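You operate a simulated robot arm through the tools that you are given. There is no shell and no other tool. Be economical: measure what you need, move in short steps, check, and stop when the job is done.

You run a simulated two-armed robot. Do the job below in one go: nothing can be reset, and whatever is moved stays where it is left.

JOB
Get the iron ready for the pink napkin and stand the spray bottle on the ironing board.
Fine: put the iron on its rest; hold it with one hand while the other turns the dial to the word on the label; outlet switch on; the iron stays on its rest, left on. Set down upright: steam iron, spray bottle.

It is judged by the outcome, as a careful person would: the job done as asked, and still so three seconds after it is handed in. It fails if anything else is knocked over, pushed out of place, dropped, spilled or broken. Flat cloth is picked up by pressing the open fingertips on it (5 to 10 N) and closing them slowly along it; thin cloth reads only 2 to 8 mm in the jaws.

ROBOT AND FRAMES
Two 7-joint arms with two-finger parallel grippers on one trunk, on a base that drives. Base frame: it is fixed to the floor where the robot stands at the start and does not move with it; the origin is under the middle of the robot, x ahead of it, y to its left, z up. Readings come in mm, degrees, newtons and seconds.
The left shoulder is at the start at [70, 133, 1176], the right one opposite. With the tool pointing down near the work surface each hand reaches from about 100 to 640 mm from the robot's upright axis, wherever it stands, measured 20 degrees to its own side. Places, roughly: iron rest [500, -400, 800]; ironing board top [500, 200, 800]; outlet switch [200, -600, 800]. Payload 1.57 kg a hand.
The tool frame of a hand sits at the grasp point between the pads (the TCP): z along the fingers, y along the line on which they close. The tips reach 30 mm beyond it. The gripper opens to 80 mm. The fingers are 17 mm wide and 12 mm thick; the gripper's body (40 by 82 mm) begins 80 mm behind the TCP.
Orientation is told as [roll, pitch, yaw] about the base's x, y, z axes, in that order, counted from this pose: with the fingers straight down and closing along the base's y, the tool's x points along the base's -x, its y along +y and its z along -z.

CONTROLS
- The arms move only by the tool step_arm. It takes "left_targets", "right_targets" or both (then of equal length, played together; a hand with none holds still); each is a list of rows, each a list of 7 numbers: the shift along the tool's x, y, z in mm, then the turn, a rotation vector about the tool's x, y, z in degrees, then the finger opening in mm, from 0 to 80. In form: [[dx, dy, dz, rx, ry, rz, gripper], ...]. A call has 1 to 12 rows; each row is the pose to reach, as a shift and turn from the pose commanded when the call began, along the tool's axes at that moment. Each row takes 0.2 s and may step no farther than 50 mm and 8.6 degrees from the row before; otherwise, or with a gripper value out of range, the whole call is refused. Where a pose cannot be reached the arm comes as near as it can. A force on the tool above 40 N (or 10 N above the force at the start of the call, whichever is more), or a blocked arm, ends the call early, and 0.2 s more pass. Each finger travels about 153 mm/s and halts on what it meets, pressing with about 24 N; the grip force reading is that of the motor and also rises with nothing between the fingers. The clock runs only during rows and for 0.2 s after the last one: add rows that repeat a pose to give the fingers time. It gives the time, the measured TCP pose, the force on the tool (base axes), the opening and the grip force at its end, in the units of the frame above (readings bear some noise), with the torque about the TCP (base axes, N m) and any sound that the robot's microphone picked up.
- Cameras (640 x 400 px; columns grow to the right, rows downward): "scene" is now at [124.3, -32.1, 1386.8]; the picture's right is [-0.41, -0.91, 0.00], its down [-0.67, 0.30, -0.68] and it looks along [0.62, -0.28, -0.73] (base axes); focal length 214 px, centre (320, 200). "left" rides on the left gripper at [72, 7, -122] in its tool frame; the picture's right is [-0.09, 1.00, 0.00], its down [-0.84, -0.08, -0.54] and it looks along [-0.54, -0.05, 0.84] (tool axes); focal length 238 px, centre (320, 200). "right" rides on the right gripper at [72, -7, -122] in its tool frame; the picture's right is [0.09, 1.00, 0.00], its down [-0.84, 0.08, -0.54] and it looks along [-0.54, 0.05, 0.84] (tool axes); focal length 238 px, centre (320, 200).
- get_image(camera): a new picture of that camera. No time passes.
- raise_lower(by): slides the trunk up (or, below 0, down) by that many mm; the arms and the scene camera ride with it, the base frame stays. It gives what a move gives, with no picture.
- roll_base(legs): drives the robot by 1 to 6 legs, each [ahead, left, turn to the left] in mm, mm and degrees, along the robot's own axes; the way and the turn of a leg run together, so that a leg with both is an arc; at most 1500 mm and 180 degrees a leg. The arms and the cameras ride along, it lands a little off, and it stops where it bumps. It gives what a move gives.
- turn_head(pan, tilt): turns the head with the scene camera to pan (to the left, within 86 degrees either way) and tilt (down, from -29 to 69), counted from straight ahead of the robot. It gives what a move gives.
- locate(camera, pixels): there is no depth. For up to 12 entries [column, row, z] of the newest picture of that camera ("zoom" is the newest enlarged one), the place [x, y] in the base frame at which the ray of that pixel passes the height z, good to about 2 mm. No time passes.
- zoom(camera, box): a new picture of the part [left, top, right, bottom] of that camera's present view, enlarged. No time passes.
- finish_job(): hands the job in; it is judged then, once.

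Keep the steps short. Do not move on a guess: measure, check each grasp and each placing, and mend mistakes. In all there are 80 turns and 58 pictures (those below and enlarged ones count). Leave the grippers open and the arms clear of the work at the hand-in unless told otherwise, and finish with a single line.

The tools are called after "Emit:" by a JSON object that holds its "op" and its "data". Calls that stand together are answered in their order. step_arm: Moves the arms, as the interface text tells. Its arguments: {"type":"object","properties":{"left_targets":{"type":"array","items":{"type":"array","items":{"type":"number"}}},"right_targets":{"type":"array","items":{"type":"array","items":{"type":"number"}}}},"required":[]} The other tools are called the same way: raise_lower (by) slides the trunk up or down; roll_base (legs) drives the base; turn_head (pan, tilt) turns the head that bears the scene camera; get_image (camera) takes a picture; locate (camera, pixels) gives the place at which the rays of pixels pass given heights; zoom (camera, box) takes an enlarged picture of a part of a camera's view; finish_job () hands the job in.

At the start:

```text
time_s: 0.0
left_position: [442.5, -78.6, 1171.5]
left_ee_rot: [-0.1, -0.1, 0.0]
left_wrist_force: [-0.2, 0.8, 0.1]
left_ft_torque: [0.03, -0.01, -0.01]
left_finger_gap: 80.0
left_finger_force: 0.1
right_position: [326.8, -455.2, 1242.9]
right_ee_rot: [0.0, 0.0, -0.1]
right_wrist_force: [0.9, 0.1, 0.4]
right_ft_torque: [-0.02, -0.01, 0.01]
right_finger_gap: 79.8
right_finger_force: 0.1
trunk travel left (down, up): [-750.0, 190.0]
robot x, y, heading: [0.6, 3.9, 0.0]
head pan, tilt: [-24.0, 46.9]
```

scene: 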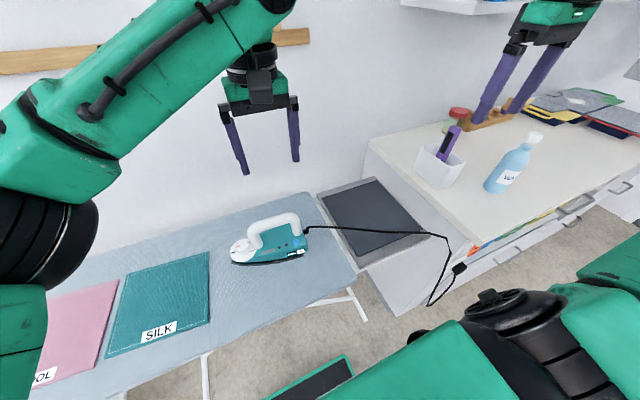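
right: 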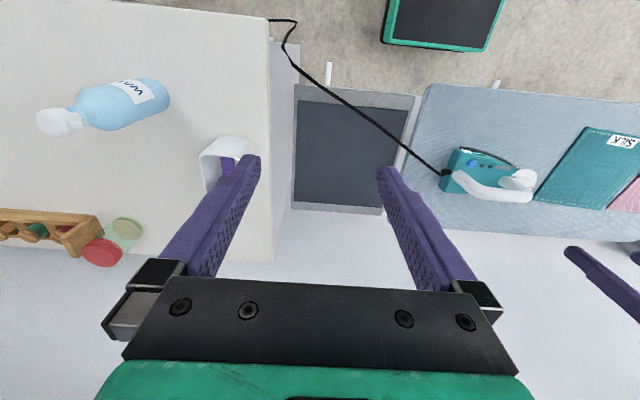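
left: 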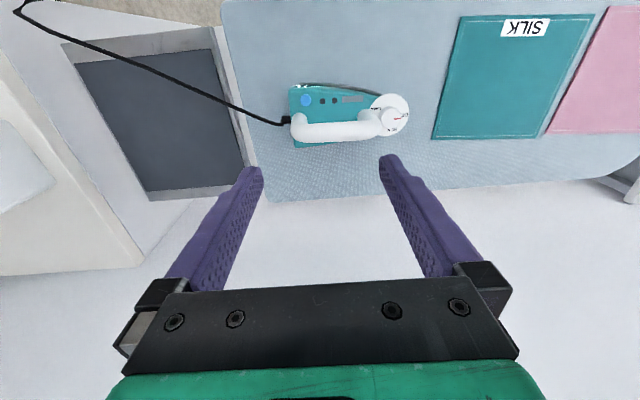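

I see the iron on the board, the dark rest to its right, the bottle on the counter and a pink napkin with a label ending in "OL". I'll take close looks first.

Emit:
{"op": "turn_head", "data": {"pan": 0, "tilt": 50}}

Emit:
{"op": "get_image", "data": {"camera": "scene"}}

Emit:
{"op": "zoom", "data": {"camera": "left", "box": [240, 60, 440, 185]}}

```text
time_s: 0.9
left_position: [441.3, -79.2, 1171.5]
left_ee_rot: [0.2, 0.0, 0.0]
left_wrist_force: [0.2, -0.4, 0.3]
left_ft_torque: [-0.03, -0.02, -0.02]
left_finger_gap: 79.9
left_finger_force: 0.1
right_position: [326.9, -454.8, 1241.8]
right_ee_rot: [0.1, 0.0, 0.0]
right_wrist_force: [-0.7, 0.6, 0.6]
right_ft_torque: [0.02, 0.02, -0.02]
right_finger_gap: 80.1
right_finger_force: 0.1
trunk travel left (down, up): [-750.0, 190.0]
robot x, y, heading: [0.9, 4.3, -0.2]
head pan, tilt: [0.0, 50.0]
```

```text
54 pictures are left
```

scene: 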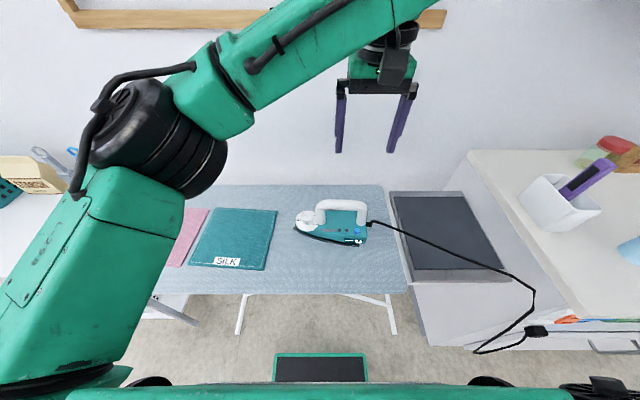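

```text
3.20 times, centred on (340, 122) of left
```

zoom: 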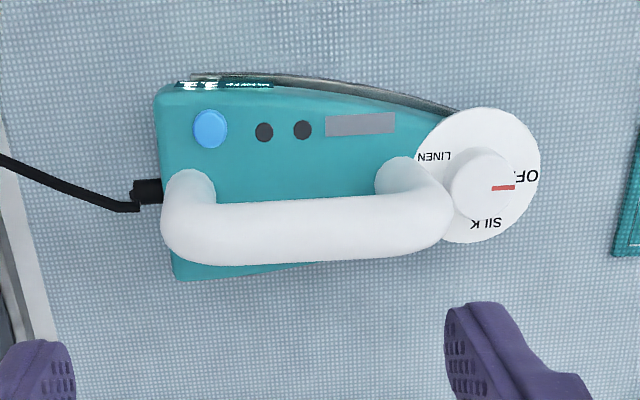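

Label unseen yet; dial reads OFF. Next I move the left hand left and back, to read the pink label and uncover the view, and measure known points.

Emit:
{"op": "locate", "data": {"camera": "left", "pixels": [[290, 120, 850], [388, 116, 850], [340, 130, 900], [61, 43, 800], [211, 28, 800], [147, 199, 800], [255, 180, 800], [222, 5, 800]]}}

Emit:
{"op": "step_arm", "data": {"left_targets": [[15, 45, 0, 0, 0, 0, 80], [30, 90, 0, 0, 0, 0, 80], [45, 135, 0, 0, 0, 0, 80], [60, 180, 0, 0, 0, 0, 80], [75, 225, 0, 0, 0, 0, 80], [90, 270, 0, 0, 0, 0, 80], [90, 300, 0, 0, 0, 0, 80]]}}

Emit:
{"op": "get_image", "data": {"camera": "left"}}

Emit:
{"op": "get_image", "data": {"camera": "scene"}}

```text
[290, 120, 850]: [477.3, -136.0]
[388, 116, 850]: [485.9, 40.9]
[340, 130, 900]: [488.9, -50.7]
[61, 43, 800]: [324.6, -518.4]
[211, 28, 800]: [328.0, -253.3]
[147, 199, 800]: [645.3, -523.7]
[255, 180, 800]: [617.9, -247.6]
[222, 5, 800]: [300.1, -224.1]
```

```text
time_s: 2.5
left_position: [352.6, 221.6, 1172.5]
left_ee_rot: [0.1, 0.0, 0.0]
left_wrist_force: [0.5, -0.5, -0.4]
left_ft_torque: [0.0, 0.02, 0.0]
left_finger_gap: 80.3
left_finger_force: 0.1
right_position: [326.1, -453.8, 1242.1]
right_ee_rot: [-0.2, 0.0, 0.0]
right_wrist_force: [1.0, -0.2, 0.2]
right_ft_torque: [0.01, -0.01, 0.0]
right_finger_gap: 79.8
right_finger_force: 0.0
trunk travel left (down, up): [-750.0, 190.0]
robot x, y, heading: [0.1, 4.1, -0.0]
head pan, tilt: [0.0, 50.0]
```

```text
52 pictures are left
```

left: 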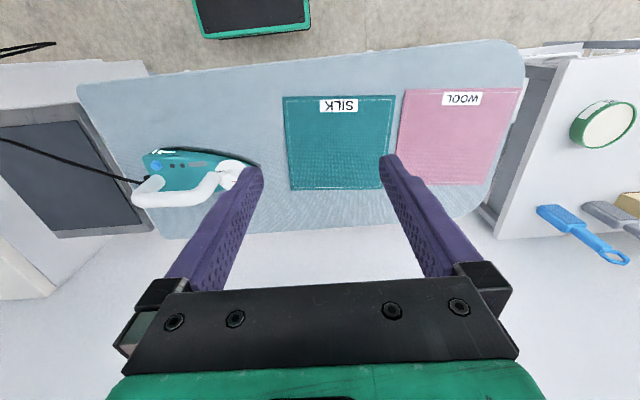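

```text
51 pictures are left
```

scene: 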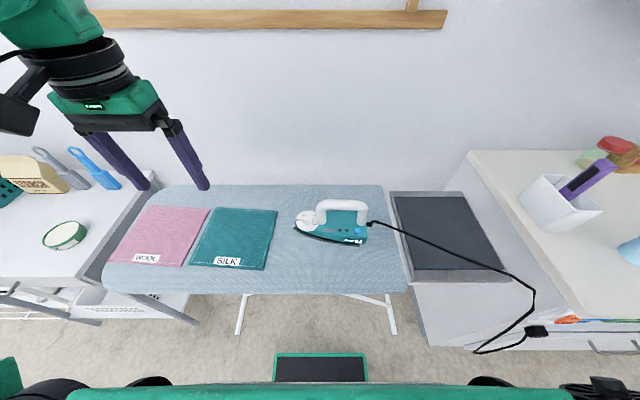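

The label reads WOOL. Now I zoom on the iron and rest, and turn the head right for the outlet.

Emit:
{"op": "zoom", "data": {"camera": "scene", "box": [280, 180, 520, 330]}}

Emit:
{"op": "turn_head", "data": {"pan": -65, "tilt": 45}}

Emit:
{"op": "get_image", "data": {"camera": "scene"}}

```text
2.67 times, centred on (400, 255) of scene
```

zoom: 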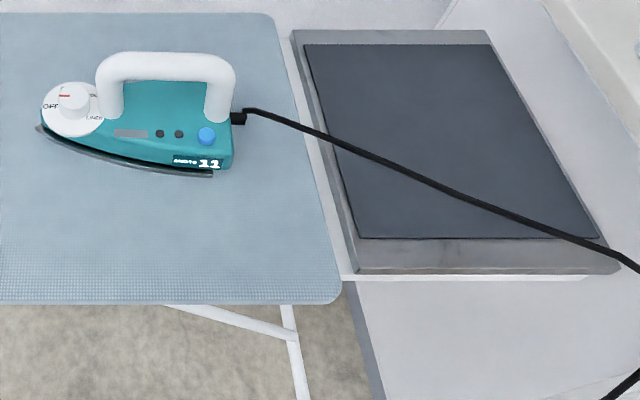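

```text
time_s: 3.8
left_position: [351.8, 221.2, 1172.3]
left_ee_rot: [0.0, 0.0, 0.0]
left_wrist_force: [1.0, -0.7, 0.1]
left_ft_torque: [-0.02, 0.02, 0.03]
left_finger_gap: 80.1
left_finger_force: 0.1
right_position: [326.5, -455.5, 1242.1]
right_ee_rot: [-0.1, 0.0, 0.0]
right_wrist_force: [-0.2, 0.5, -0.6]
right_ft_torque: [0.02, 0.04, 0.0]
right_finger_gap: 80.1
right_finger_force: 0.1
trunk travel left (down, up): [-750.0, 190.0]
robot x, y, heading: [-2.5, 1.5, -0.0]
head pan, tilt: [-65.0, 45.0]
```

```text
49 pictures are left
```

scene: 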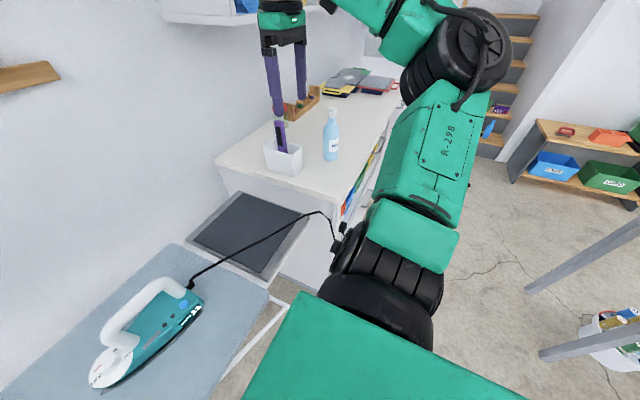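

The plug is near (340,235), partly hidden by the arm. I zoom there.

Emit:
{"op": "zoom", "data": {"camera": "scene", "box": [260, 100, 420, 270]}}

Emit:
{"op": "locate", "data": {"camera": "scene", "pixels": [[340, 225, 800], [340, 190, 950], [218, 160, 950], [330, 155, 950], [285, 170, 950], [308, 210, 810], [250, 275, 810], [190, 235, 810], [330, 115, 1100]]}}

```text
2.35 times, centred on (340, 185) of scene
```

zoom: 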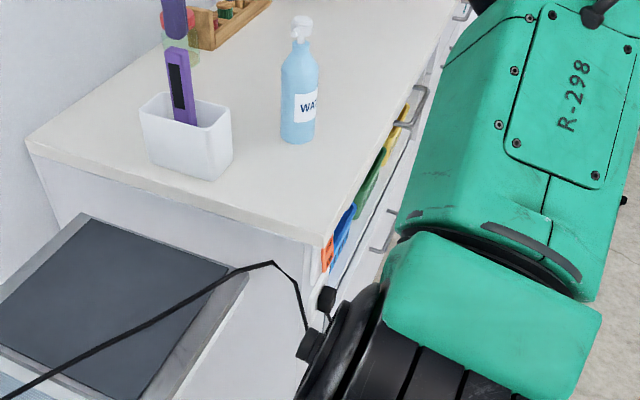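

```text
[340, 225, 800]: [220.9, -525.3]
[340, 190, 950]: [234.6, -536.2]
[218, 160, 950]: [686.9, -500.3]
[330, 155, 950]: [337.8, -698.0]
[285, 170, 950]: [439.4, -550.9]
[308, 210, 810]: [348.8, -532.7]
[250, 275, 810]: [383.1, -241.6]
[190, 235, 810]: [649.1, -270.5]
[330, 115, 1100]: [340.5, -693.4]
```

I move the right hand back and lower to look at the plug and switch area.

Emit:
{"op": "step_arm", "data": {"right_targets": [[40, -9, 20, 0, 0, 0, 80], [80, -18, 40, 0, 0, 0, 80], [120, -27, 60, 0, 0, 0, 80], [160, -36, 80, 0, 0, 0, 80], [196, -45, 100, 0, 0, 0, 80], [196, -45, 100, 0, 0, 0, 80]]}}

Emit:
{"op": "get_image", "data": {"camera": "right"}}

Emit:
{"op": "get_image", "data": {"camera": "scene"}}

```text
time_s: 5.2
left_position: [353.0, 221.1, 1171.9]
left_ee_rot: [-0.1, 0.1, 0.0]
left_wrist_force: [-0.2, 0.5, 0.7]
left_ft_torque: [0.02, 0.01, -0.01]
left_finger_gap: 80.0
left_finger_force: 0.1
right_position: [131.9, -500.2, 1141.6]
right_ee_rot: [0.0, 0.2, 0.0]
right_wrist_force: [-0.4, -0.6, 0.4]
right_ft_torque: [0.0, 0.0, -0.01]
right_finger_gap: 79.9
right_finger_force: 0.1
trunk travel left (down, up): [-750.0, 190.0]
robot x, y, heading: [1.2, 0.1, -0.2]
head pan, tilt: [-65.0, 45.0]
```

```text
47 pictures are left
```

right: 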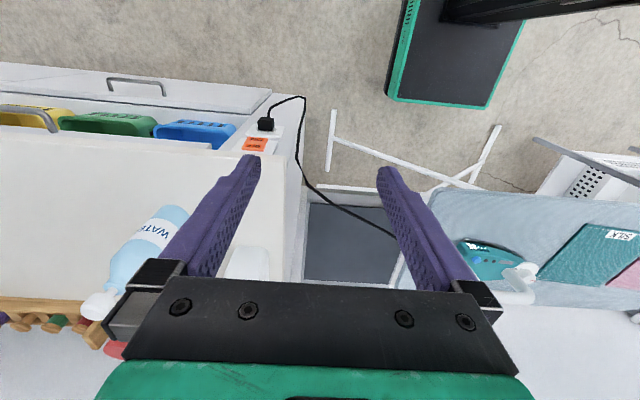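

```text
46 pictures are left
```

scene: 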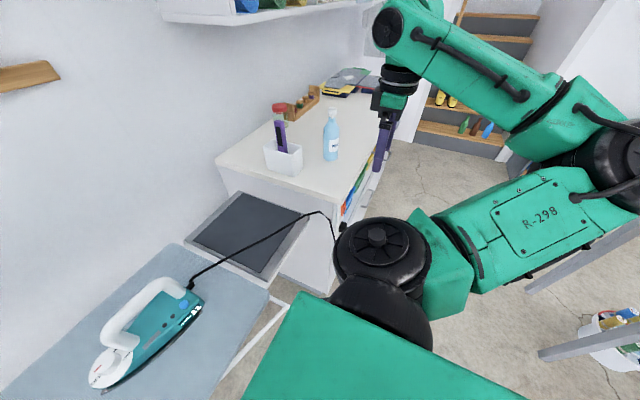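

The plug and an orange item sit at (265,125) in the right view. I zoom there and at the dial.

Emit:
{"op": "zoom", "data": {"camera": "right", "box": [210, 80, 330, 170]}}

Emit:
{"op": "locate", "data": {"camera": "right", "pixels": [[268, 88, 800], [265, 125, 800], [255, 145, 800], [270, 95, 900], [255, 155, 900], [305, 203, 800], [390, 285, 800]]}}

Emit:
{"op": "zoom", "data": {"camera": "scene", "box": [80, 260, 220, 390]}}

```text
4.44 times, centred on (270, 125) of right
```

zoom: 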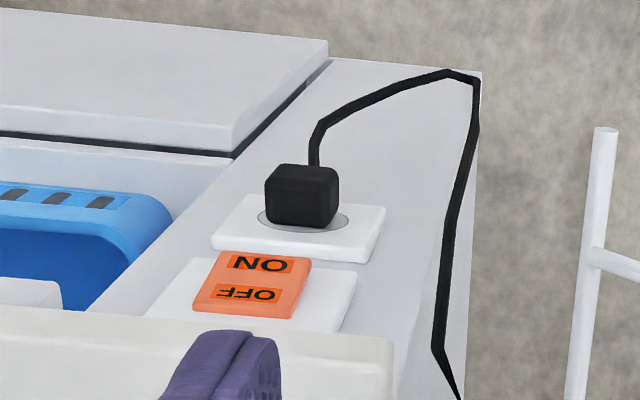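

```text
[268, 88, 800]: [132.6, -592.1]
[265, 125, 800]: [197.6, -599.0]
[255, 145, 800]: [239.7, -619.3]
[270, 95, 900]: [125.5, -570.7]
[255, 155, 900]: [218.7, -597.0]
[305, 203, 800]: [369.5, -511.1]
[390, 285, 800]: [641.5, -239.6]
```

```text
3.08 times, centred on (150, 325) of scene
```

zoom: 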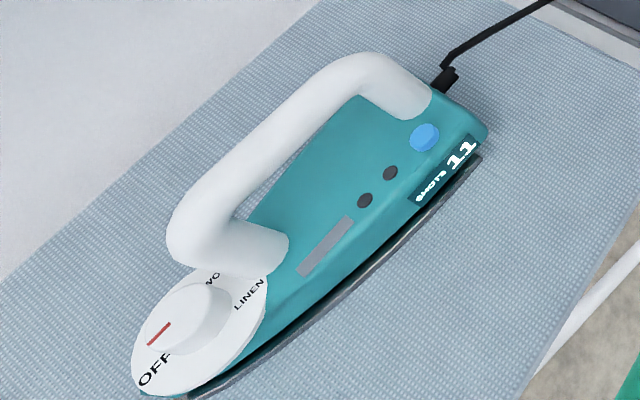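

The rocker has OFF on the upper half and ON on the lower half (seen inverted). Next I bring the left hand's camera close over the dial for a good look.

Emit:
{"op": "step_arm", "data": {"left_targets": [[-13, -29, 24, 0, 0, 0, 80], [-26, -58, 48, 0, 0, 0, 80], [-39, -87, 72, 0, 0, 0, 80], [-52, -116, 96, 0, 0, 0, 80], [-65, -146, 122, 0, 0, 0, 80], [-65, -146, 122, 0, 0, 0, 80]]}}

Emit:
{"op": "get_image", "data": {"camera": "left"}}

Emit:
{"op": "zoom", "data": {"camera": "left", "box": [140, 40, 340, 165]}}

```text
time_s: 6.6
left_position: [415.7, 75.4, 1049.8]
left_ee_rot: [0.0, 0.0, -0.1]
left_wrist_force: [0.0, 0.5, 0.5]
left_ft_torque: [0.01, -0.01, -0.01]
left_finger_gap: 79.9
left_finger_force: 0.1
right_position: [130.6, -498.5, 1143.7]
right_ee_rot: [0.0, 0.0, 0.0]
right_wrist_force: [-0.6, -0.7, 0.1]
right_ft_torque: [-0.03, 0.0, -0.01]
right_finger_gap: 79.9
right_finger_force: 0.1
trunk travel left (down, up): [-750.0, 190.0]
robot x, y, heading: [-1.1, 2.5, -0.1]
head pan, tilt: [-65.0, 45.0]
```

```text
43 pictures are left
```

left: 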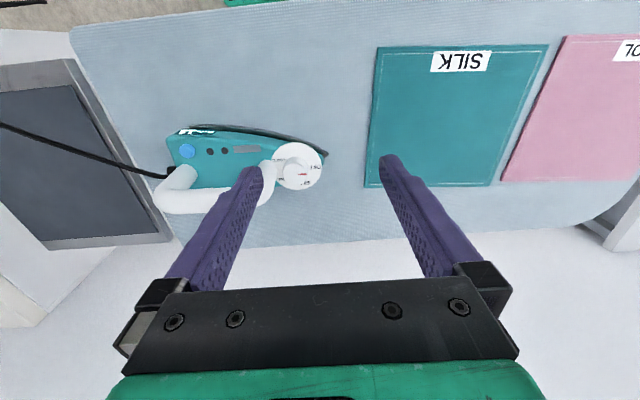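

```text
3.20 times, centred on (240, 102) of left
```

zoom: 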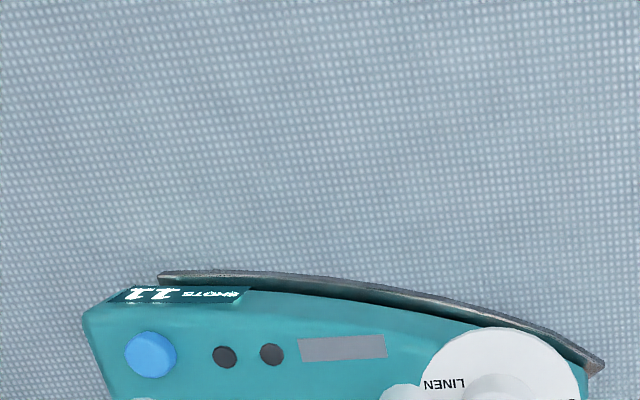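

Emit:
{"op": "zoom", "data": {"camera": "left", "box": [240, 120, 352, 190]}}

Emit:
{"op": "locate", "data": {"camera": "left", "pixels": [[299, 166, 900], [299, 166, 870], [299, 166, 850], [328, 153, 800], [178, 135, 800], [76, 60, 800], [166, 240, 800], [48, 250, 800], [175, 190, 900], [70, 30, 800], [380, 50, 800], [372, 187, 800]]}}

```text
5.71 times, centred on (296, 155) of left
```

zoom: 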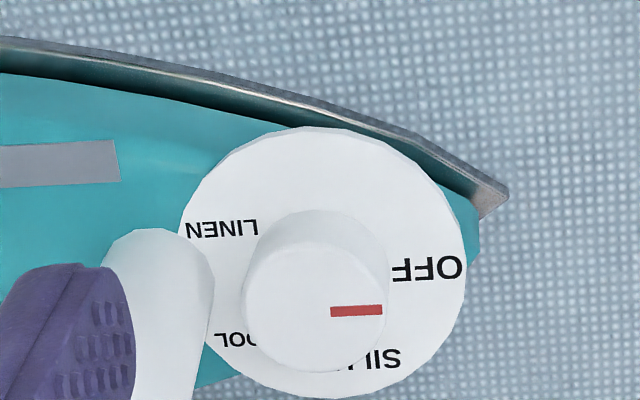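

```text
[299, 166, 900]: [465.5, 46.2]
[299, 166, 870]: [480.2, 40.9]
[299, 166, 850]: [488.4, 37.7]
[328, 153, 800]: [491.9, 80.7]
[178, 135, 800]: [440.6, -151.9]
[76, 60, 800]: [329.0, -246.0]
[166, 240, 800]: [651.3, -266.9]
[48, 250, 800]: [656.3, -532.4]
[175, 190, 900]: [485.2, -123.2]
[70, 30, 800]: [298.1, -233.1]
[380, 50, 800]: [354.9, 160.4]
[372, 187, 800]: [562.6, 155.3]
```

Dial words run clockwise from above: OFF, SILK, WOOL, LINEN, about 65° apart; knob about 35 mm wide, handle just behind it. I'll clear the left hand and bring the right hand, turned 90°, high over the handle (about [485,-48]).

Emit:
{"op": "step_arm", "data": {"left_targets": [[7, 19, -8, 0, 0, 0, 80], [14, 38, -16, 0, 0, 0, 80], [21, 57, -25, 0, 0, 0, 80], [28, 76, -33, 0, 0, 0, 80], [35, 95, -41, 0, 0, 0, 80], [42, 114, -50, 0, 0, 0, 80], [49, 133, -58, 0, 0, 0, 80], [56, 152, -66, 0, 0, 0, 80], [63, 171, -75, 0, 0, 0, 80], [70, 190, -83, 0, 0, 0, 80], [77, 209, -91, 0, 0, 0, 80], [84, 228, -100, 0, 0, 0, 80]], "right_targets": [[-29, 37, 5, 0, 0, -7.5, 80], [-59, 75, 10, 0, 0, -15, 80], [-88, 113, 15, 0, 0, -22.5, 80], [-118, 150, 20, 0, 0, -30, 80], [-147, 188, 25, 0, 0, -37.5, 80], [-177, 225, 30, 0, 0, -45, 80], [-206, 263, 35, 0, 0, -52.5, 80], [-236, 300, 40, 0, 0, -60, 80], [-265, 338, 45, 0, 0, -67.5, 80], [-295, 376, 50, 0, 0, -75, 80], [-324, 414, 55, 0, 0, -82.5, 80], [-354, 451, 60, 0, 0, -90, 80]]}}

Emit:
{"op": "get_image", "data": {"camera": "right"}}

Emit:
{"op": "turn_head", "data": {"pan": -15, "tilt": 50}}

Emit:
{"op": "get_image", "data": {"camera": "scene"}}

```text
time_s: 9.2
left_position: [333.2, 301.1, 1151.4]
left_ee_rot: [0.0, 0.0, -0.2]
left_wrist_force: [0.2, 0.7, -0.7]
left_ft_torque: [-0.02, -0.08, 0.01]
left_finger_gap: 80.1
left_finger_force: 0.0
right_position: [460.0, -80.6, 1078.5]
right_ee_rot: [-0.2, -0.1, 90.0]
right_wrist_force: [-0.7, -0.6, -0.8]
right_ft_torque: [-0.03, -0.02, 0.01]
right_finger_gap: 80.0
right_finger_force: 0.0
right hand out of reach, approached as far as the arm can: row 12
trunk travel left (down, up): [-750.0, 190.0]
robot x, y, heading: [-3.4, -0.9, 0.0]
head pan, tilt: [-65.0, 45.0]
```

```text
40 pictures are left
```

right: 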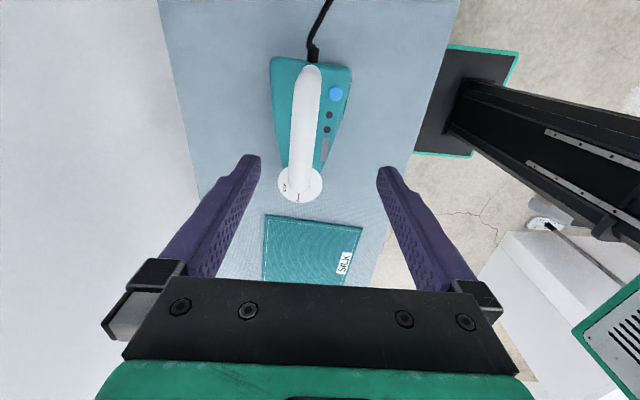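

```text
time_s: 10.4
left_position: [333.0, 302.4, 1149.1]
left_ee_rot: [0.0, 0.1, 0.0]
left_wrist_force: [-0.7, -0.8, 0.0]
left_ft_torque: [-0.01, 0.02, -0.03]
left_finger_gap: 80.3
left_finger_force: 0.1
right_position: [460.0, -79.6, 1078.4]
right_ee_rot: [-0.1, -0.1, 89.9]
right_wrist_force: [0.3, -0.4, 1.3]
right_ft_torque: [0.0, 0.03, 0.01]
right_finger_gap: 79.9
right_finger_force: 0.0
trunk travel left (down, up): [-750.0, 190.0]
robot x, y, heading: [1.6, -0.1, -0.2]
head pan, tilt: [-15.0, 50.0]
```

```text
39 pictures are left
```

scene: 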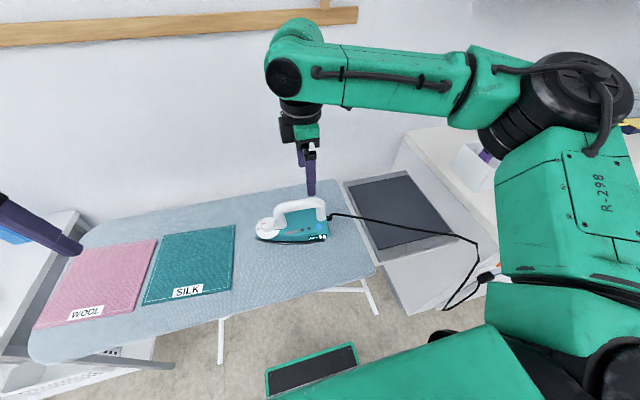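

The right hand hit its reach limit at [460,-80]. I'll check how far the base's front sticks out and the positions of iron parts before driving.

Emit:
{"op": "locate", "data": {"camera": "right", "pixels": [[412, 152, 200], [412, 152, 50], [470, 160, 200], [303, 180, 920], [315, 70, 920], [300, 187, 880], [312, 62, 850], [327, 222, 800]]}}

Emit:
{"op": "locate", "data": {"camera": "scene", "pixels": [[310, 345, 200], [310, 345, 50], [220, 340, 300], [375, 320, 300], [300, 205, 920], [325, 208, 920], [280, 212, 920], [266, 225, 880]]}}

Emit:
{"op": "zoom", "data": {"camera": "right", "box": [240, 40, 400, 210]}}

```text
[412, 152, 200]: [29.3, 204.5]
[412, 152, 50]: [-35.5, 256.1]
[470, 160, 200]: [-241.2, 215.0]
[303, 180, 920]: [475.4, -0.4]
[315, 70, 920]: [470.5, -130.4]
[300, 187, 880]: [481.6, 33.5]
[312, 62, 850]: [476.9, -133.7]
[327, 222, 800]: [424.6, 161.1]
```

```text
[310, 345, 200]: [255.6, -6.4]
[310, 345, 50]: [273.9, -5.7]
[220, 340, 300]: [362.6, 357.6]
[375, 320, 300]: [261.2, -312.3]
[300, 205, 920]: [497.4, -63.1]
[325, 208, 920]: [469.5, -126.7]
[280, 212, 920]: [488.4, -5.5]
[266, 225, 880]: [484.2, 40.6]
```

```text
2.35 times, centred on (320, 125) of right
```

zoom: 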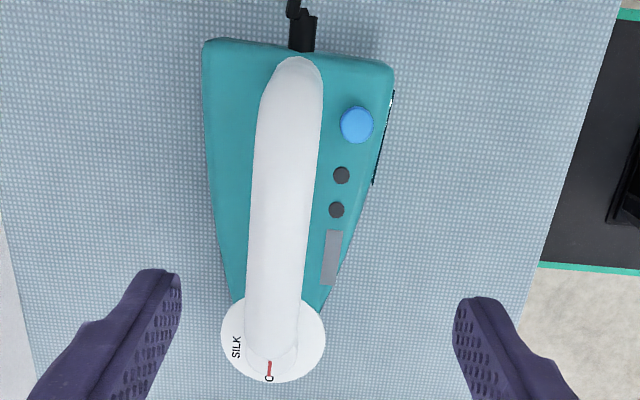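

Base front is at x≈265, handle bar centre about z 930 at x≈478, mid y≈-65, iron turned about -5°. I strafe left 150 mm so the right hand reaches the handle comfortably.

Emit:
{"op": "roll_base", "data": {"legs": [[0, 150, 0]]}}

```text
time_s: 11.8
left_position: [333.2, 450.6, 1150.8]
left_ee_rot: [0.2, -0.1, 0.1]
left_wrist_force: [0.2, -0.5, 1.3]
left_ft_torque: [0.01, -0.03, 0.0]
left_finger_gap: 80.1
left_finger_force: 0.1
right_position: [460.6, 69.1, 1077.7]
right_ee_rot: [-0.1, -0.2, 90.1]
right_wrist_force: [-0.6, 0.4, -0.7]
right_ft_torque: [0.02, -0.04, 0.01]
right_finger_gap: 79.8
right_finger_force: 0.0
trunk travel left (down, up): [-750.0, 190.0]
robot x, y, heading: [-4.9, 150.3, 0.2]
head pan, tilt: [-15.0, 50.0]
```

I move toward above the handle at z 1010, yaw 85, then read the true pose.

Emit:
{"op": "step_arm", "data": {"right_targets": [[40, -5, 20, 0, 0, 1, 80], [80, -10, 40, 0, 0, 3, 80], [120, -17, 60, 0, 0, 5, 80], [134, -17, 68, 0, 0, 5, 80], [134, -17, 68, 0, 0, 5, 80]]}}

Emit:
{"op": "get_image", "data": {"camera": "right"}}

Emit:
{"op": "get_image", "data": {"camera": "scene"}}

```text
time_s: 13.0
left_position: [332.9, 453.3, 1150.3]
left_ee_rot: [0.0, 0.0, 0.1]
left_wrist_force: [-0.1, -0.7, -0.8]
left_ft_torque: [0.03, 0.02, 0.0]
left_finger_gap: 80.1
left_finger_force: 0.1
right_position: [478.0, -63.4, 1010.1]
right_ee_rot: [-0.1, -0.1, 84.9]
right_wrist_force: [-0.1, -0.1, 0.1]
right_ft_torque: [0.0, -0.01, 0.0]
right_finger_gap: 79.8
right_finger_force: 0.0
trunk travel left (down, up): [-750.0, 190.0]
robot x, y, heading: [-3.0, 150.2, -0.1]
head pan, tilt: [-15.0, 50.0]
```

```text
37 pictures are left
```

right: 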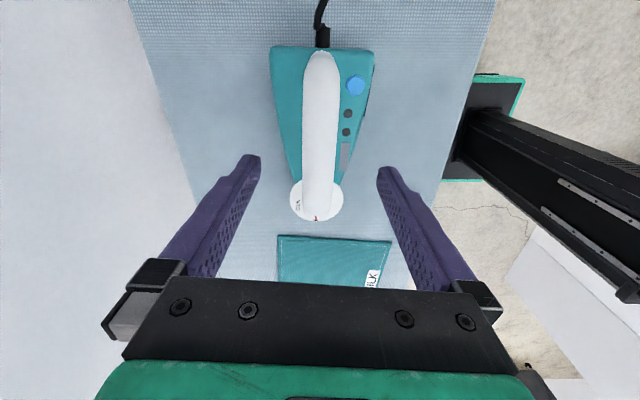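

```text
36 pictures are left
```

scene: 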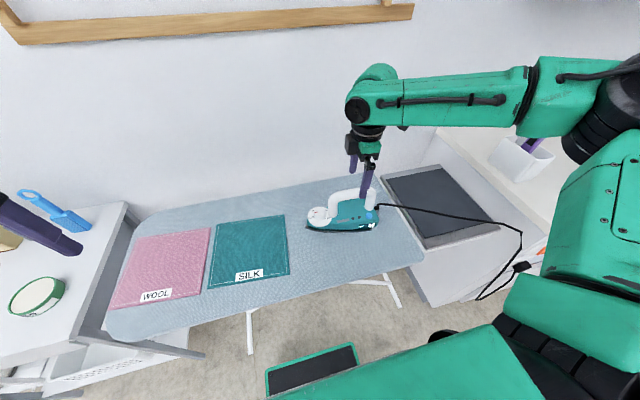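

The handle lies centred between the fingers and parallel. I lower 82 mm to the bar and close slowly.

Emit:
{"op": "step_arm", "data": {"right_targets": [[0, 0, 25, 0, 0, 0, 80], [0, 0, 50, 0, 0, 0, 80], [0, 0, 70, 0, 0, 0, 80], [0, 0, 82, 0, 0, 0, 80], [0, 0, 82, 0, 0, 0, 60], [0, 0, 82, 0, 0, 0, 45], [0, 0, 82, 0, 0, 0, 30], [0, 0, 82, 0, 0, 0, 15], [0, 0, 82, 0, 0, 0, 10], [0, 0, 82, 0, 0, 0, 10]]}}

Emit:
{"op": "get_image", "data": {"camera": "scene"}}

Emit:
{"op": "zoom", "data": {"camera": "scene", "box": [280, 120, 440, 250]}}

```text
time_s: 15.2
left_position: [331.4, 451.9, 1149.7]
left_ee_rot: [0.1, 0.1, 0.1]
left_wrist_force: [0.6, 0.2, 0.5]
left_ft_torque: [0.01, 0.0, 0.02]
left_finger_gap: 80.0
left_finger_force: 0.0
right_position: [477.4, -64.0, 927.7]
right_ee_rot: [-0.1, -0.1, 85.0]
right_wrist_force: [1.6, -0.2, 0.3]
right_ft_torque: [-0.12, 0.02, 0.42]
right_finger_gap: 28.5
right_finger_force: 24.1
trunk travel left (down, up): [-750.0, 190.0]
robot x, y, heading: [-1.6, 153.0, -0.2]
head pan, tilt: [-15.0, 50.0]
```

```text
35 pictures are left
```

scene: 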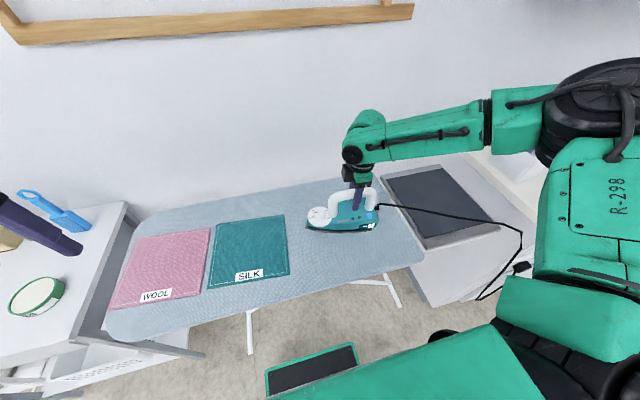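

```text
3.08 times, centred on (360, 185) of scene
```

zoom: 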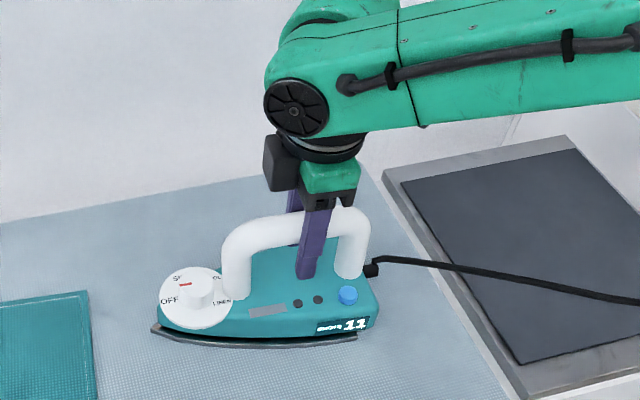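

Gripped at 28.5 mm with 24 N. I lift 80 mm gently.

Emit:
{"op": "step_arm", "data": {"right_targets": [[0, 0, -10, 0, 0, 0, 10], [0, 0, -25, 0, 0, 0, 10], [0, 0, -45, 0, 0, 0, 10], [0, 0, -65, 0, 0, 0, 10], [0, 0, -80, 0, 0, 0, 10], [0, 0, -80, 0, 0, 0, 10]]}}

Emit:
{"op": "zoom", "data": {"camera": "scene", "box": [280, 100, 440, 250]}}

```text
time_s: 16.6
left_position: [332.6, 452.2, 1149.9]
left_ee_rot: [0.0, 0.0, 0.1]
left_wrist_force: [0.8, -0.3, -0.7]
left_ft_torque: [-0.02, 0.01, -0.03]
left_finger_gap: 79.9
left_finger_force: 0.0
right_position: [477.8, -63.2, 1008.9]
right_ee_rot: [0.0, -0.1, 85.0]
right_wrist_force: [-0.6, -0.1, -0.6]
right_ft_torque: [0.01, 0.0, 0.05]
right_finger_gap: 10.1
right_finger_force: 0.1
trunk travel left (down, up): [-750.0, 190.0]
robot x, y, heading: [-1.5, 146.0, 0.0]
head pan, tilt: [-15.0, 50.0]
```

```text
2.67 times, centred on (360, 175) of scene
```

zoom: 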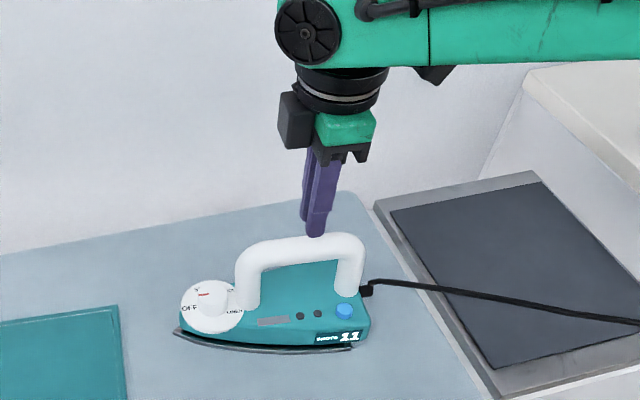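

The bar slipped out: I gripped too high on it. The iron stays where it was. I zoom the right camera for the bar's width and position before regripping lower.

Emit:
{"op": "step_arm", "data": {"right_targets": [[0, 0, 0, 0, 0, 0, 80], [0, 0, 0, 0, 0, 0, 80], [0, 0, 0, 0, 0, 0, 80]]}}

Emit:
{"op": "get_image", "data": {"camera": "right"}}

Emit:
{"op": "get_image", "data": {"camera": "scene"}}

Emit:
{"op": "locate", "data": {"camera": "right", "pixels": [[320, 60, 920], [318, 195, 920], [303, 130, 920], [337, 130, 920], [303, 130, 900], [337, 130, 900]]}}

Emit:
{"op": "locate", "data": {"camera": "scene", "pixels": [[357, 193, 920], [357, 193, 900], [357, 200, 920], [345, 197, 910], [370, 191, 910]]}}

```text
time_s: 17.4
left_position: [332.6, 453.5, 1150.1]
left_ee_rot: [-0.1, 0.0, 0.1]
left_wrist_force: [-0.2, -0.4, -0.1]
left_ft_torque: [-0.01, -0.02, -0.02]
left_finger_gap: 79.8
left_finger_force: 0.0
right_position: [478.2, -62.8, 1008.2]
right_ee_rot: [-0.1, -0.1, 85.1]
right_wrist_force: [0.0, 0.6, -0.2]
right_ft_torque: [0.0, 0.03, 0.0]
right_finger_gap: 80.0
right_finger_force: 0.0
trunk travel left (down, up): [-750.0, 190.0]
robot x, y, heading: [1.2, 146.2, 0.1]
head pan, tilt: [-15.0, 50.0]
```

```text
32 pictures are left
```

right: 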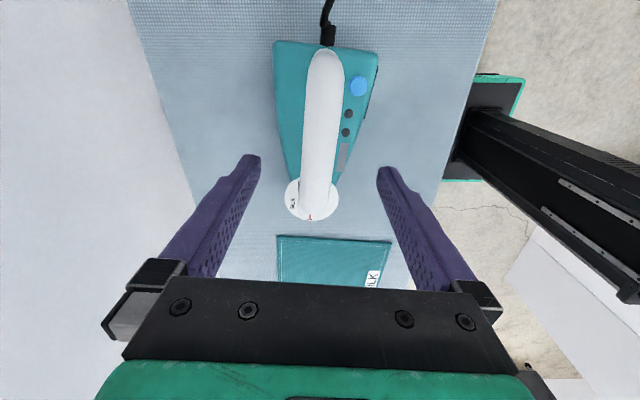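

```text
31 pictures are left
```

scene: 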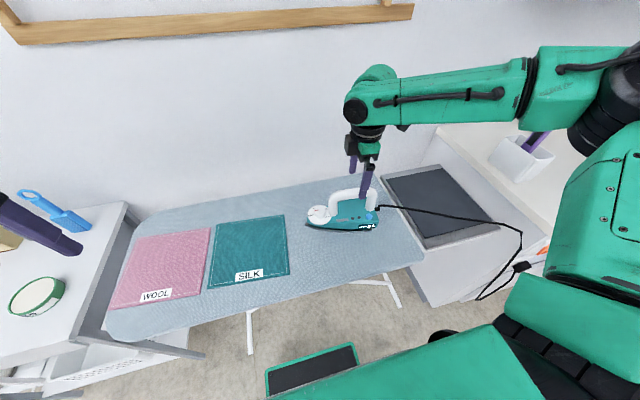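

```text
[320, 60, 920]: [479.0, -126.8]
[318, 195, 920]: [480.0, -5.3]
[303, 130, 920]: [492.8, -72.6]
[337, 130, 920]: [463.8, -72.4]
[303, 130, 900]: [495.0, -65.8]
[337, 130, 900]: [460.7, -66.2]
```

```text
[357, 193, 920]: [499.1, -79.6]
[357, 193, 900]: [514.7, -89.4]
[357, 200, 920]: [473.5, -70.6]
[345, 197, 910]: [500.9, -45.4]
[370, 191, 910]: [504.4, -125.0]
```

The bar actually runs almost exactly along y (from [479,-127] to [480,-5]), so my yaw was off by ~4° and the hold a bit high. I turn to yaw 89, go 14 mm deeper, close fully, then lift just a little, slowly.

Emit:
{"op": "step_arm", "data": {"right_targets": [[0, 0, 30, 0, 0, -4, 80], [0, 0, 60, 0, 0, -4, 80], [0, 0, 80, 0, 0, -4, 80], [0, 0, 94, 0, 0, -4, 80], [0, 0, 94, 0, 0, -4, 50], [0, 0, 94, 0, 0, -4, 30], [0, 0, 94, 0, 0, -4, 15], [0, 0, 94, 0, 0, -4, 0], [0, 0, 94, 0, 0, -4, 0], [0, 0, 94, 0, 0, -4, 0]]}}

Emit:
{"op": "step_arm", "data": {"right_targets": [[0, 0, -2, 0, 0, 0, 0], [0, 0, -4, 0, 0, 0, 0], [0, 0, -6, 0, 0, 0, 0], [0, 0, -8, 0, 0, 0, 0], [0, 0, -10, 0, 0, 0, 0], [0, 0, -12, 0, 0, 0, 0]]}}

Emit:
{"op": "zoom", "data": {"camera": "scene", "box": [280, 100, 440, 250]}}

```text
time_s: 19.6
left_position: [333.6, 453.0, 1149.7]
left_ee_rot: [0.0, 0.1, 0.0]
left_wrist_force: [-0.4, -0.3, -1.0]
left_ft_torque: [0.0, -0.01, 0.02]
left_finger_gap: 80.1
left_finger_force: 0.1
right_position: [477.5, -63.3, 913.5]
right_ee_rot: [-0.1, -0.1, 89.0]
right_wrist_force: [1.8, 0.6, 0.7]
right_ft_torque: [0.13, 0.01, -0.46]
right_finger_gap: 28.9
right_finger_force: 23.8
trunk travel left (down, up): [-750.0, 190.0]
robot x, y, heading: [4.8, 150.8, 0.1]
head pan, tilt: [-15.0, 50.0]
```

```text
time_s: 21.0
left_position: [334.3, 452.9, 1149.8]
left_ee_rot: [0.1, 0.1, 0.1]
left_wrist_force: [-0.2, 0.6, 0.2]
left_ft_torque: [-0.03, 0.01, -0.01]
left_finger_gap: 79.9
left_finger_force: 0.1
right_position: [478.7, -62.8, 925.4]
right_ee_rot: [0.1, -0.1, 89.0]
right_wrist_force: [0.3, -0.1, -10.0]
right_ft_torque: [-0.26, -0.01, 0.01]
right_finger_gap: 27.6
right_finger_force: 23.8
trunk travel left (down, up): [-750.0, 190.0]
robot x, y, heading: [-1.7, 149.2, 0.1]
head pan, tilt: [-15.0, 50.0]
```

```text
2.67 times, centred on (360, 175) of scene
```

zoom: 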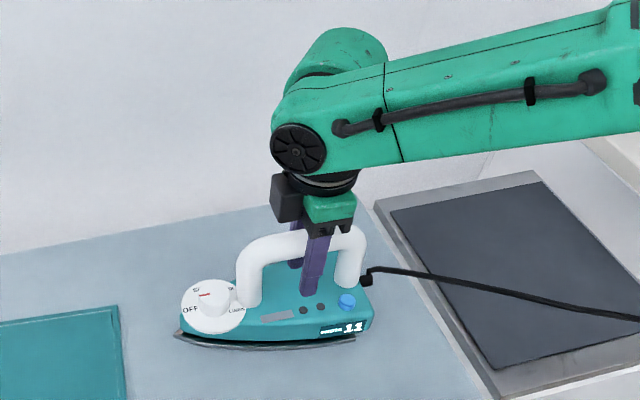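

Only the tail rose: torque shows the weight centre ~26 mm toward the tip. I lower, open, shift 26 mm toward the dial, regrip and lift slightly.

Emit:
{"op": "step_arm", "data": {"right_targets": [[0, 0, 4, 0, 0, 0, 0], [0, 0, 8, 0, 0, 0, 0], [0, 0, 12, 0, 0, 0, 0], [0, 0, 12, 0, 0, 0, 50], [0, 0, 12, 0, 0, 0, 50], [-13, 0, 12, 0, 0, 0, 50], [-26, 0, 12, 0, 0, 0, 50], [-26, 0, 12, 0, 0, 0, 30], [-26, 0, 12, 0, 0, 0, 15], [-26, 0, 12, 0, 0, 0, 0], [-26, 0, 12, 0, 0, 0, 0], [-26, 0, 12, 0, 0, 0, 0]]}}

Emit:
{"op": "step_arm", "data": {"right_targets": [[0, 0, -2, 0, 0, 0, 0], [0, 0, -4, 0, 0, 0, 0], [0, 0, -7, 0, 0, 0, 0], [0, 0, -10, 0, 0, 0, 0], [0, 0, -13, 0, 0, 0, 0], [0, 0, -16, 0, 0, 0, 0], [0, 0, -20, 0, 0, 0, 0], [0, 0, -20, 0, 0, 0, 0]]}}

Emit:
{"op": "zoom", "data": {"camera": "scene", "box": [280, 100, 440, 250]}}

```text
time_s: 23.6
left_position: [334.4, 453.7, 1150.4]
left_ee_rot: [0.0, 0.1, 0.1]
left_wrist_force: [0.2, 0.2, 0.0]
left_ft_torque: [0.05, 0.0, -0.02]
left_finger_gap: 79.9
left_finger_force: 0.1
right_position: [479.7, -35.4, 914.8]
right_ee_rot: [-0.1, -0.1, 89.0]
right_wrist_force: [4.5, 1.5, 2.0]
right_ft_torque: [0.6, 0.04, -0.09]
right_finger_gap: 28.0
right_finger_force: 24.0
trunk travel left (down, up): [-750.0, 190.0]
robot x, y, heading: [0.6, 149.6, 0.2]
head pan, tilt: [-15.0, 50.0]
```

```text
time_s: 25.4
left_position: [335.6, 452.0, 1150.3]
left_ee_rot: [0.0, 0.1, 0.0]
left_wrist_force: [-1.0, 1.3, -0.1]
left_ft_torque: [0.01, 0.01, 0.05]
left_finger_gap: 79.9
left_finger_force: 0.1
right_position: [478.9, -38.2, 932.9]
right_ee_rot: [0.0, -0.1, 89.0]
right_wrist_force: [0.2, 1.0, -11.4]
right_ft_torque: [0.02, 0.02, -0.02]
right_finger_gap: 27.4
right_finger_force: 24.3
trunk travel left (down, up): [-750.0, 190.0]
robot x, y, heading: [-2.9, 149.7, 0.3]
head pan, tilt: [-15.0, 50.0]
```

```text
2.67 times, centred on (360, 175) of scene
```

zoom: 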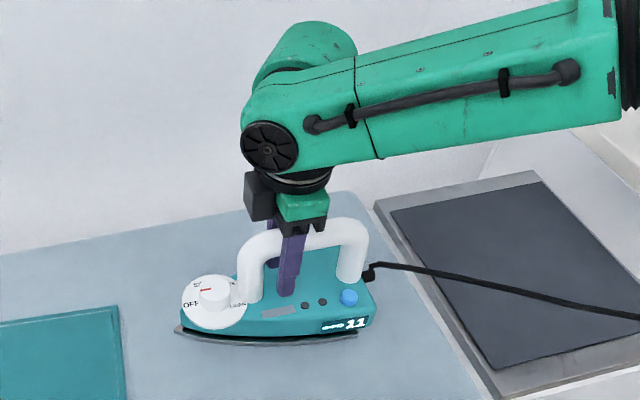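

Force is −11.4 N with torque about zero, so it's balanced, but I can't tell that it's off the board. I lift 25 mm more slowly and look.

Emit:
{"op": "step_arm", "data": {"right_targets": [[0, 0, -4, 0, 0, 0, 0], [0, 0, -8, 0, 0, 0, 0], [0, 0, -12, 0, 0, 0, 0], [0, 0, -16, 0, 0, 0, 0], [0, 0, -20, 0, 0, 0, 0], [0, 0, -25, 0, 0, 0, 0], [0, 0, -25, 0, 0, 0, 0]]}}

Emit:
{"op": "zoom", "data": {"camera": "scene", "box": [280, 100, 440, 250]}}

```text
time_s: 27.0
left_position: [335.0, 453.0, 1150.1]
left_ee_rot: [0.2, 0.2, 0.0]
left_wrist_force: [0.5, -0.2, 1.0]
left_ft_torque: [0.01, -0.01, -0.01]
left_finger_gap: 80.2
left_finger_force: 0.0
right_position: [479.2, -37.7, 957.8]
right_ee_rot: [0.1, 0.0, 89.0]
right_wrist_force: [0.0, -1.5, -11.6]
right_ft_torque: [0.02, -0.02, -0.03]
right_finger_gap: 27.8
right_finger_force: 24.1
trunk travel left (down, up): [-750.0, 190.0]
robot x, y, heading: [-5.8, 150.2, 0.0]
head pan, tilt: [-15.0, 50.0]
```

```text
2.67 times, centred on (360, 175) of scene
```

zoom: 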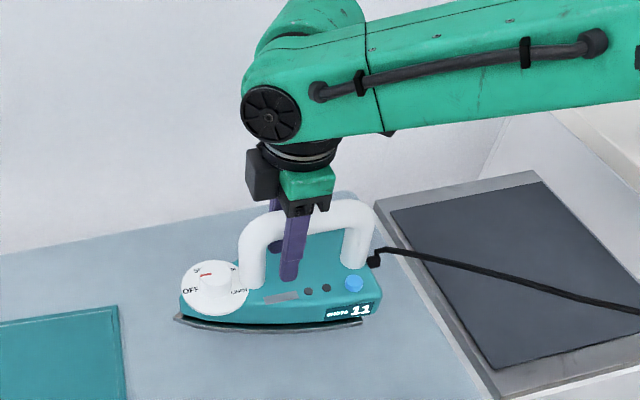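

The iron is clear of the board and hanging level (42 mm up). I lift 45 mm more, then strafe right 300 mm so that the right hand hovers near the rest.

Emit:
{"op": "step_arm", "data": {"right_targets": [[0, 0, -8, 0, 0, 0, 0], [0, 0, -18, 0, 0, 0, 0], [0, 0, -28, 0, 0, 0, 0], [0, 0, -38, 0, 0, 0, 0], [0, 0, -45, 0, 0, 0, 0], [0, 0, -45, 0, 0, 0, 0]]}}

Emit:
{"op": "roll_base", "data": {"legs": [[0, -150, 0], [0, -150, 0]]}}

Emit:
{"op": "get_image", "data": {"camera": "scene"}}

Emit:
{"op": "get_image", "data": {"camera": "right"}}

```text
time_s: 28.4
left_position: [334.4, 452.3, 1149.2]
left_ee_rot: [0.1, 0.1, 0.1]
left_wrist_force: [-0.4, 0.2, 0.2]
left_ft_torque: [-0.02, 0.01, -0.02]
left_finger_gap: 80.2
left_finger_force: 0.0
right_position: [479.5, -37.6, 1002.6]
right_ee_rot: [-0.1, -0.1, 89.1]
right_wrist_force: [0.0, -0.1, -10.2]
right_ft_torque: [0.03, 0.04, 0.02]
right_finger_gap: 27.8
right_finger_force: 23.5
trunk travel left (down, up): [-750.0, 190.0]
robot x, y, heading: [-4.2, 147.9, 0.2]
head pan, tilt: [-15.0, 50.0]
```

```text
time_s: 30.7
left_position: [334.7, 152.3, 1149.0]
left_ee_rot: [0.0, 0.0, 0.0]
left_wrist_force: [0.2, 0.2, 0.7]
left_ft_torque: [0.0, 0.02, 0.01]
left_finger_gap: 80.1
left_finger_force: 0.0
right_position: [478.3, -337.3, 1004.9]
right_ee_rot: [0.1, 0.0, 89.0]
right_wrist_force: [0.2, 0.7, -11.9]
right_ft_torque: [0.03, 0.01, -0.01]
right_finger_gap: 27.7
right_finger_force: 23.5
trunk travel left (down, up): [-750.0, 190.0]
robot x, y, heading: [0.4, -151.0, -0.1]
head pan, tilt: [-15.0, 50.0]
```

```text
27 pictures are left
```

scene: 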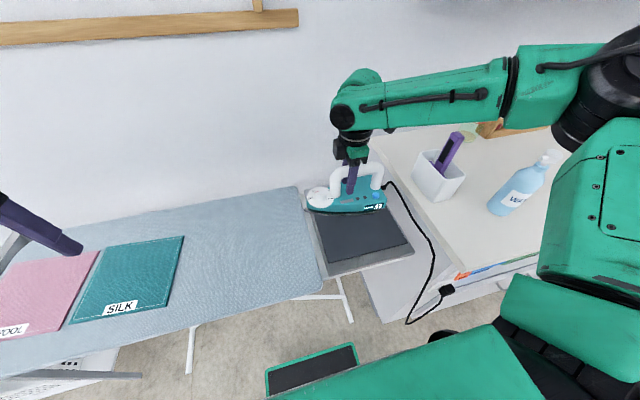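

```text
26 pictures are left
```

right: 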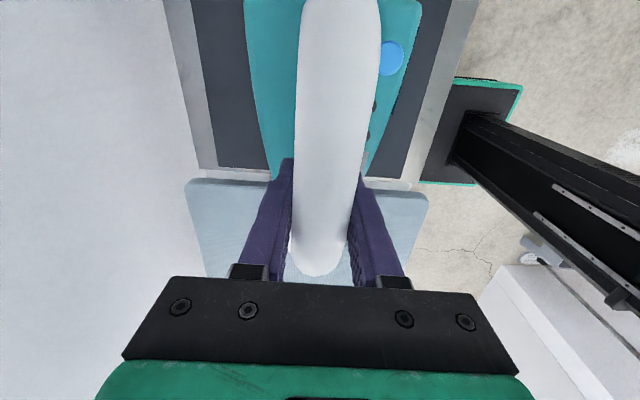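

The iron hangs above the rest. I move 48 mm further right while turning it about -20° (for the later two-hand work), and lower to about 12 mm above the pad.

Emit:
{"op": "step_arm", "data": {"right_targets": [[12, -2, 0, 0, 0, 5, 0], [24, -4, 0, 0, 0, 10, 0], [36, -6, 0, 0, 0, 15, 0], [48, -7, 0, 0, 0, 20, 0], [48, -7, 15, 0, 0, 20, 0], [48, -7, 30, 0, 0, 20, 0], [48, -7, 45, 0, 0, 20, 0], [48, -7, 55, 0, 0, 20, 0], [48, -7, 62, 0, 0, 20, 0], [48, -7, 62, 0, 0, 20, 0]]}}

Emit:
{"op": "zoom", "data": {"camera": "scene", "box": [280, 120, 470, 290]}}

```text
time_s: 32.9
left_position: [334.4, 150.6, 1149.9]
left_ee_rot: [0.1, 0.1, 0.0]
left_wrist_force: [-0.8, -0.8, -0.2]
left_ft_torque: [0.0, 0.02, -0.02]
left_finger_gap: 79.9
left_finger_force: 0.0
right_position: [485.9, -386.7, 940.9]
right_ee_rot: [0.1, 0.0, 68.9]
right_wrist_force: [0.3, -0.5, -10.9]
right_ft_torque: [0.04, -0.05, -0.03]
right_finger_gap: 27.7
right_finger_force: 24.1
trunk travel left (down, up): [-750.0, 190.0]
robot x, y, heading: [2.1, -148.1, 0.1]
head pan, tilt: [-15.0, 50.0]
```

```text
2.35 times, centred on (375, 205) of scene
```

zoom: 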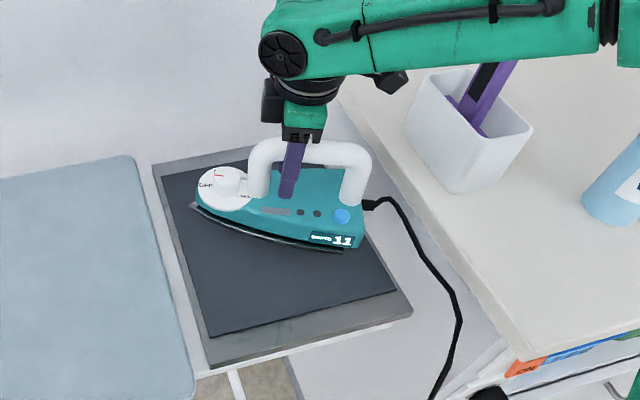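

There is spare pad toward the robot, so I shift 35 mm nearer, then lower slowly to touch.

Emit:
{"op": "step_arm", "data": {"right_targets": [[6, 16, 0, 0, 0, 0, 0], [12.5, 32.7, 0, 0, 0, 0, 0], [12.5, 32.7, 5, 0, 0, 0, 0], [12.5, 32.7, 9, 0, 0, 0, 0], [12.5, 32.7, 12, 0, 0, 0, 0], [12.5, 32.7, 15, 0, 0, 0, 0], [12.5, 32.7, 17, 0, 0, 0, 0], [12.5, 32.7, 17, 0, 0, 0, 0]]}}

Emit:
{"op": "zoom", "data": {"camera": "scene", "box": [280, 120, 470, 290]}}

```text
time_s: 34.7
left_position: [334.9, 151.5, 1149.8]
left_ee_rot: [0.1, 0.2, 0.0]
left_wrist_force: [0.5, 0.6, 0.8]
left_ft_torque: [0.01, 0.02, 0.0]
left_finger_gap: 80.0
left_finger_force: 0.0
right_position: [449.4, -387.7, 923.7]
right_ee_rot: [0.1, -0.2, 69.1]
right_wrist_force: [-0.2, -0.5, -10.8]
right_ft_torque: [0.02, -0.02, -0.03]
right_finger_gap: 27.7
right_finger_force: 24.1
trunk travel left (down, up): [-750.0, 190.0]
robot x, y, heading: [2.8, -147.9, 0.1]
head pan, tilt: [-15.0, 50.0]
```

```text
2.35 times, centred on (375, 205) of scene
```

zoom: 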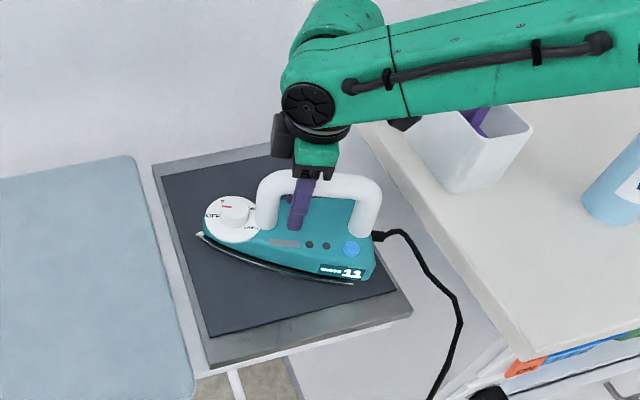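

Still −10.8 N, so it hangs. I keep lowering in 2 mm steps.

Emit:
{"op": "step_arm", "data": {"right_targets": [[0, 0, 2, 0, 0, 0, 0], [0, 0, 4, 0, 0, 0, 0], [0, 0, 6, 0, 0, 0, 0], [0, 0, 8, 0, 0, 0, 0], [0, 0, 8, 0, 0, 0, 0]]}}

```text
time_s: 35.9
left_position: [334.1, 151.2, 1151.1]
left_ee_rot: [0.1, 0.2, 0.0]
left_wrist_force: [0.2, -0.9, -0.9]
left_ft_torque: [0.03, -0.02, 0.01]
left_finger_gap: 80.0
left_finger_force: 0.1
right_position: [449.8, -388.8, 915.6]
right_ee_rot: [0.1, -0.2, 69.0]
right_wrist_force: [-0.3, -0.6, -10.8]
right_ft_torque: [0.03, -0.05, 0.01]
right_finger_gap: 27.8
right_finger_force: 24.4
trunk travel left (down, up): [-750.0, 190.0]
robot x, y, heading: [0.4, -148.9, 0.1]
head pan, tilt: [-15.0, 50.0]
```

Emit:
{"op": "step_arm", "data": {"right_targets": [[0, 0, 2, 0, 0, 0, 0], [0, 0, 4, 0, 0, 0, 0], [0, 0, 6, 0, 0, 0, 0], [0, 0, 6, 0, 0, 0, 0]]}}

Emit:
{"op": "zoom", "data": {"camera": "scene", "box": [300, 150, 460, 280]}}

```text
time_s: 36.9
left_position: [331.4, 151.3, 1150.7]
left_ee_rot: [0.0, 0.0, 0.0]
left_wrist_force: [-0.1, -0.4, 0.1]
left_ft_torque: [-0.02, 0.0, 0.03]
left_finger_gap: 80.2
left_finger_force: 0.1
right_position: [450.0, -385.5, 912.6]
right_ee_rot: [-0.4, -0.2, 69.0]
right_wrist_force: [4.1, -4.5, 16.3]
right_ft_torque: [0.2, 0.1, -0.04]
right_finger_gap: 27.8
right_finger_force: 24.3
trunk travel left (down, up): [-750.0, 190.0]
robot x, y, heading: [-0.7, -151.3, 0.2]
head pan, tilt: [-15.0, 50.0]
```

```text
3.08 times, centred on (380, 215) of scene
```

zoom: 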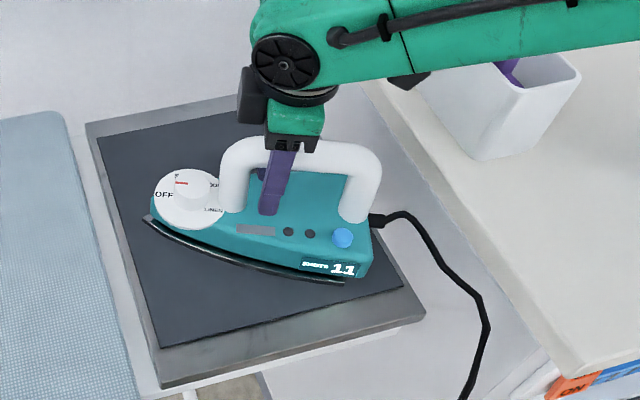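

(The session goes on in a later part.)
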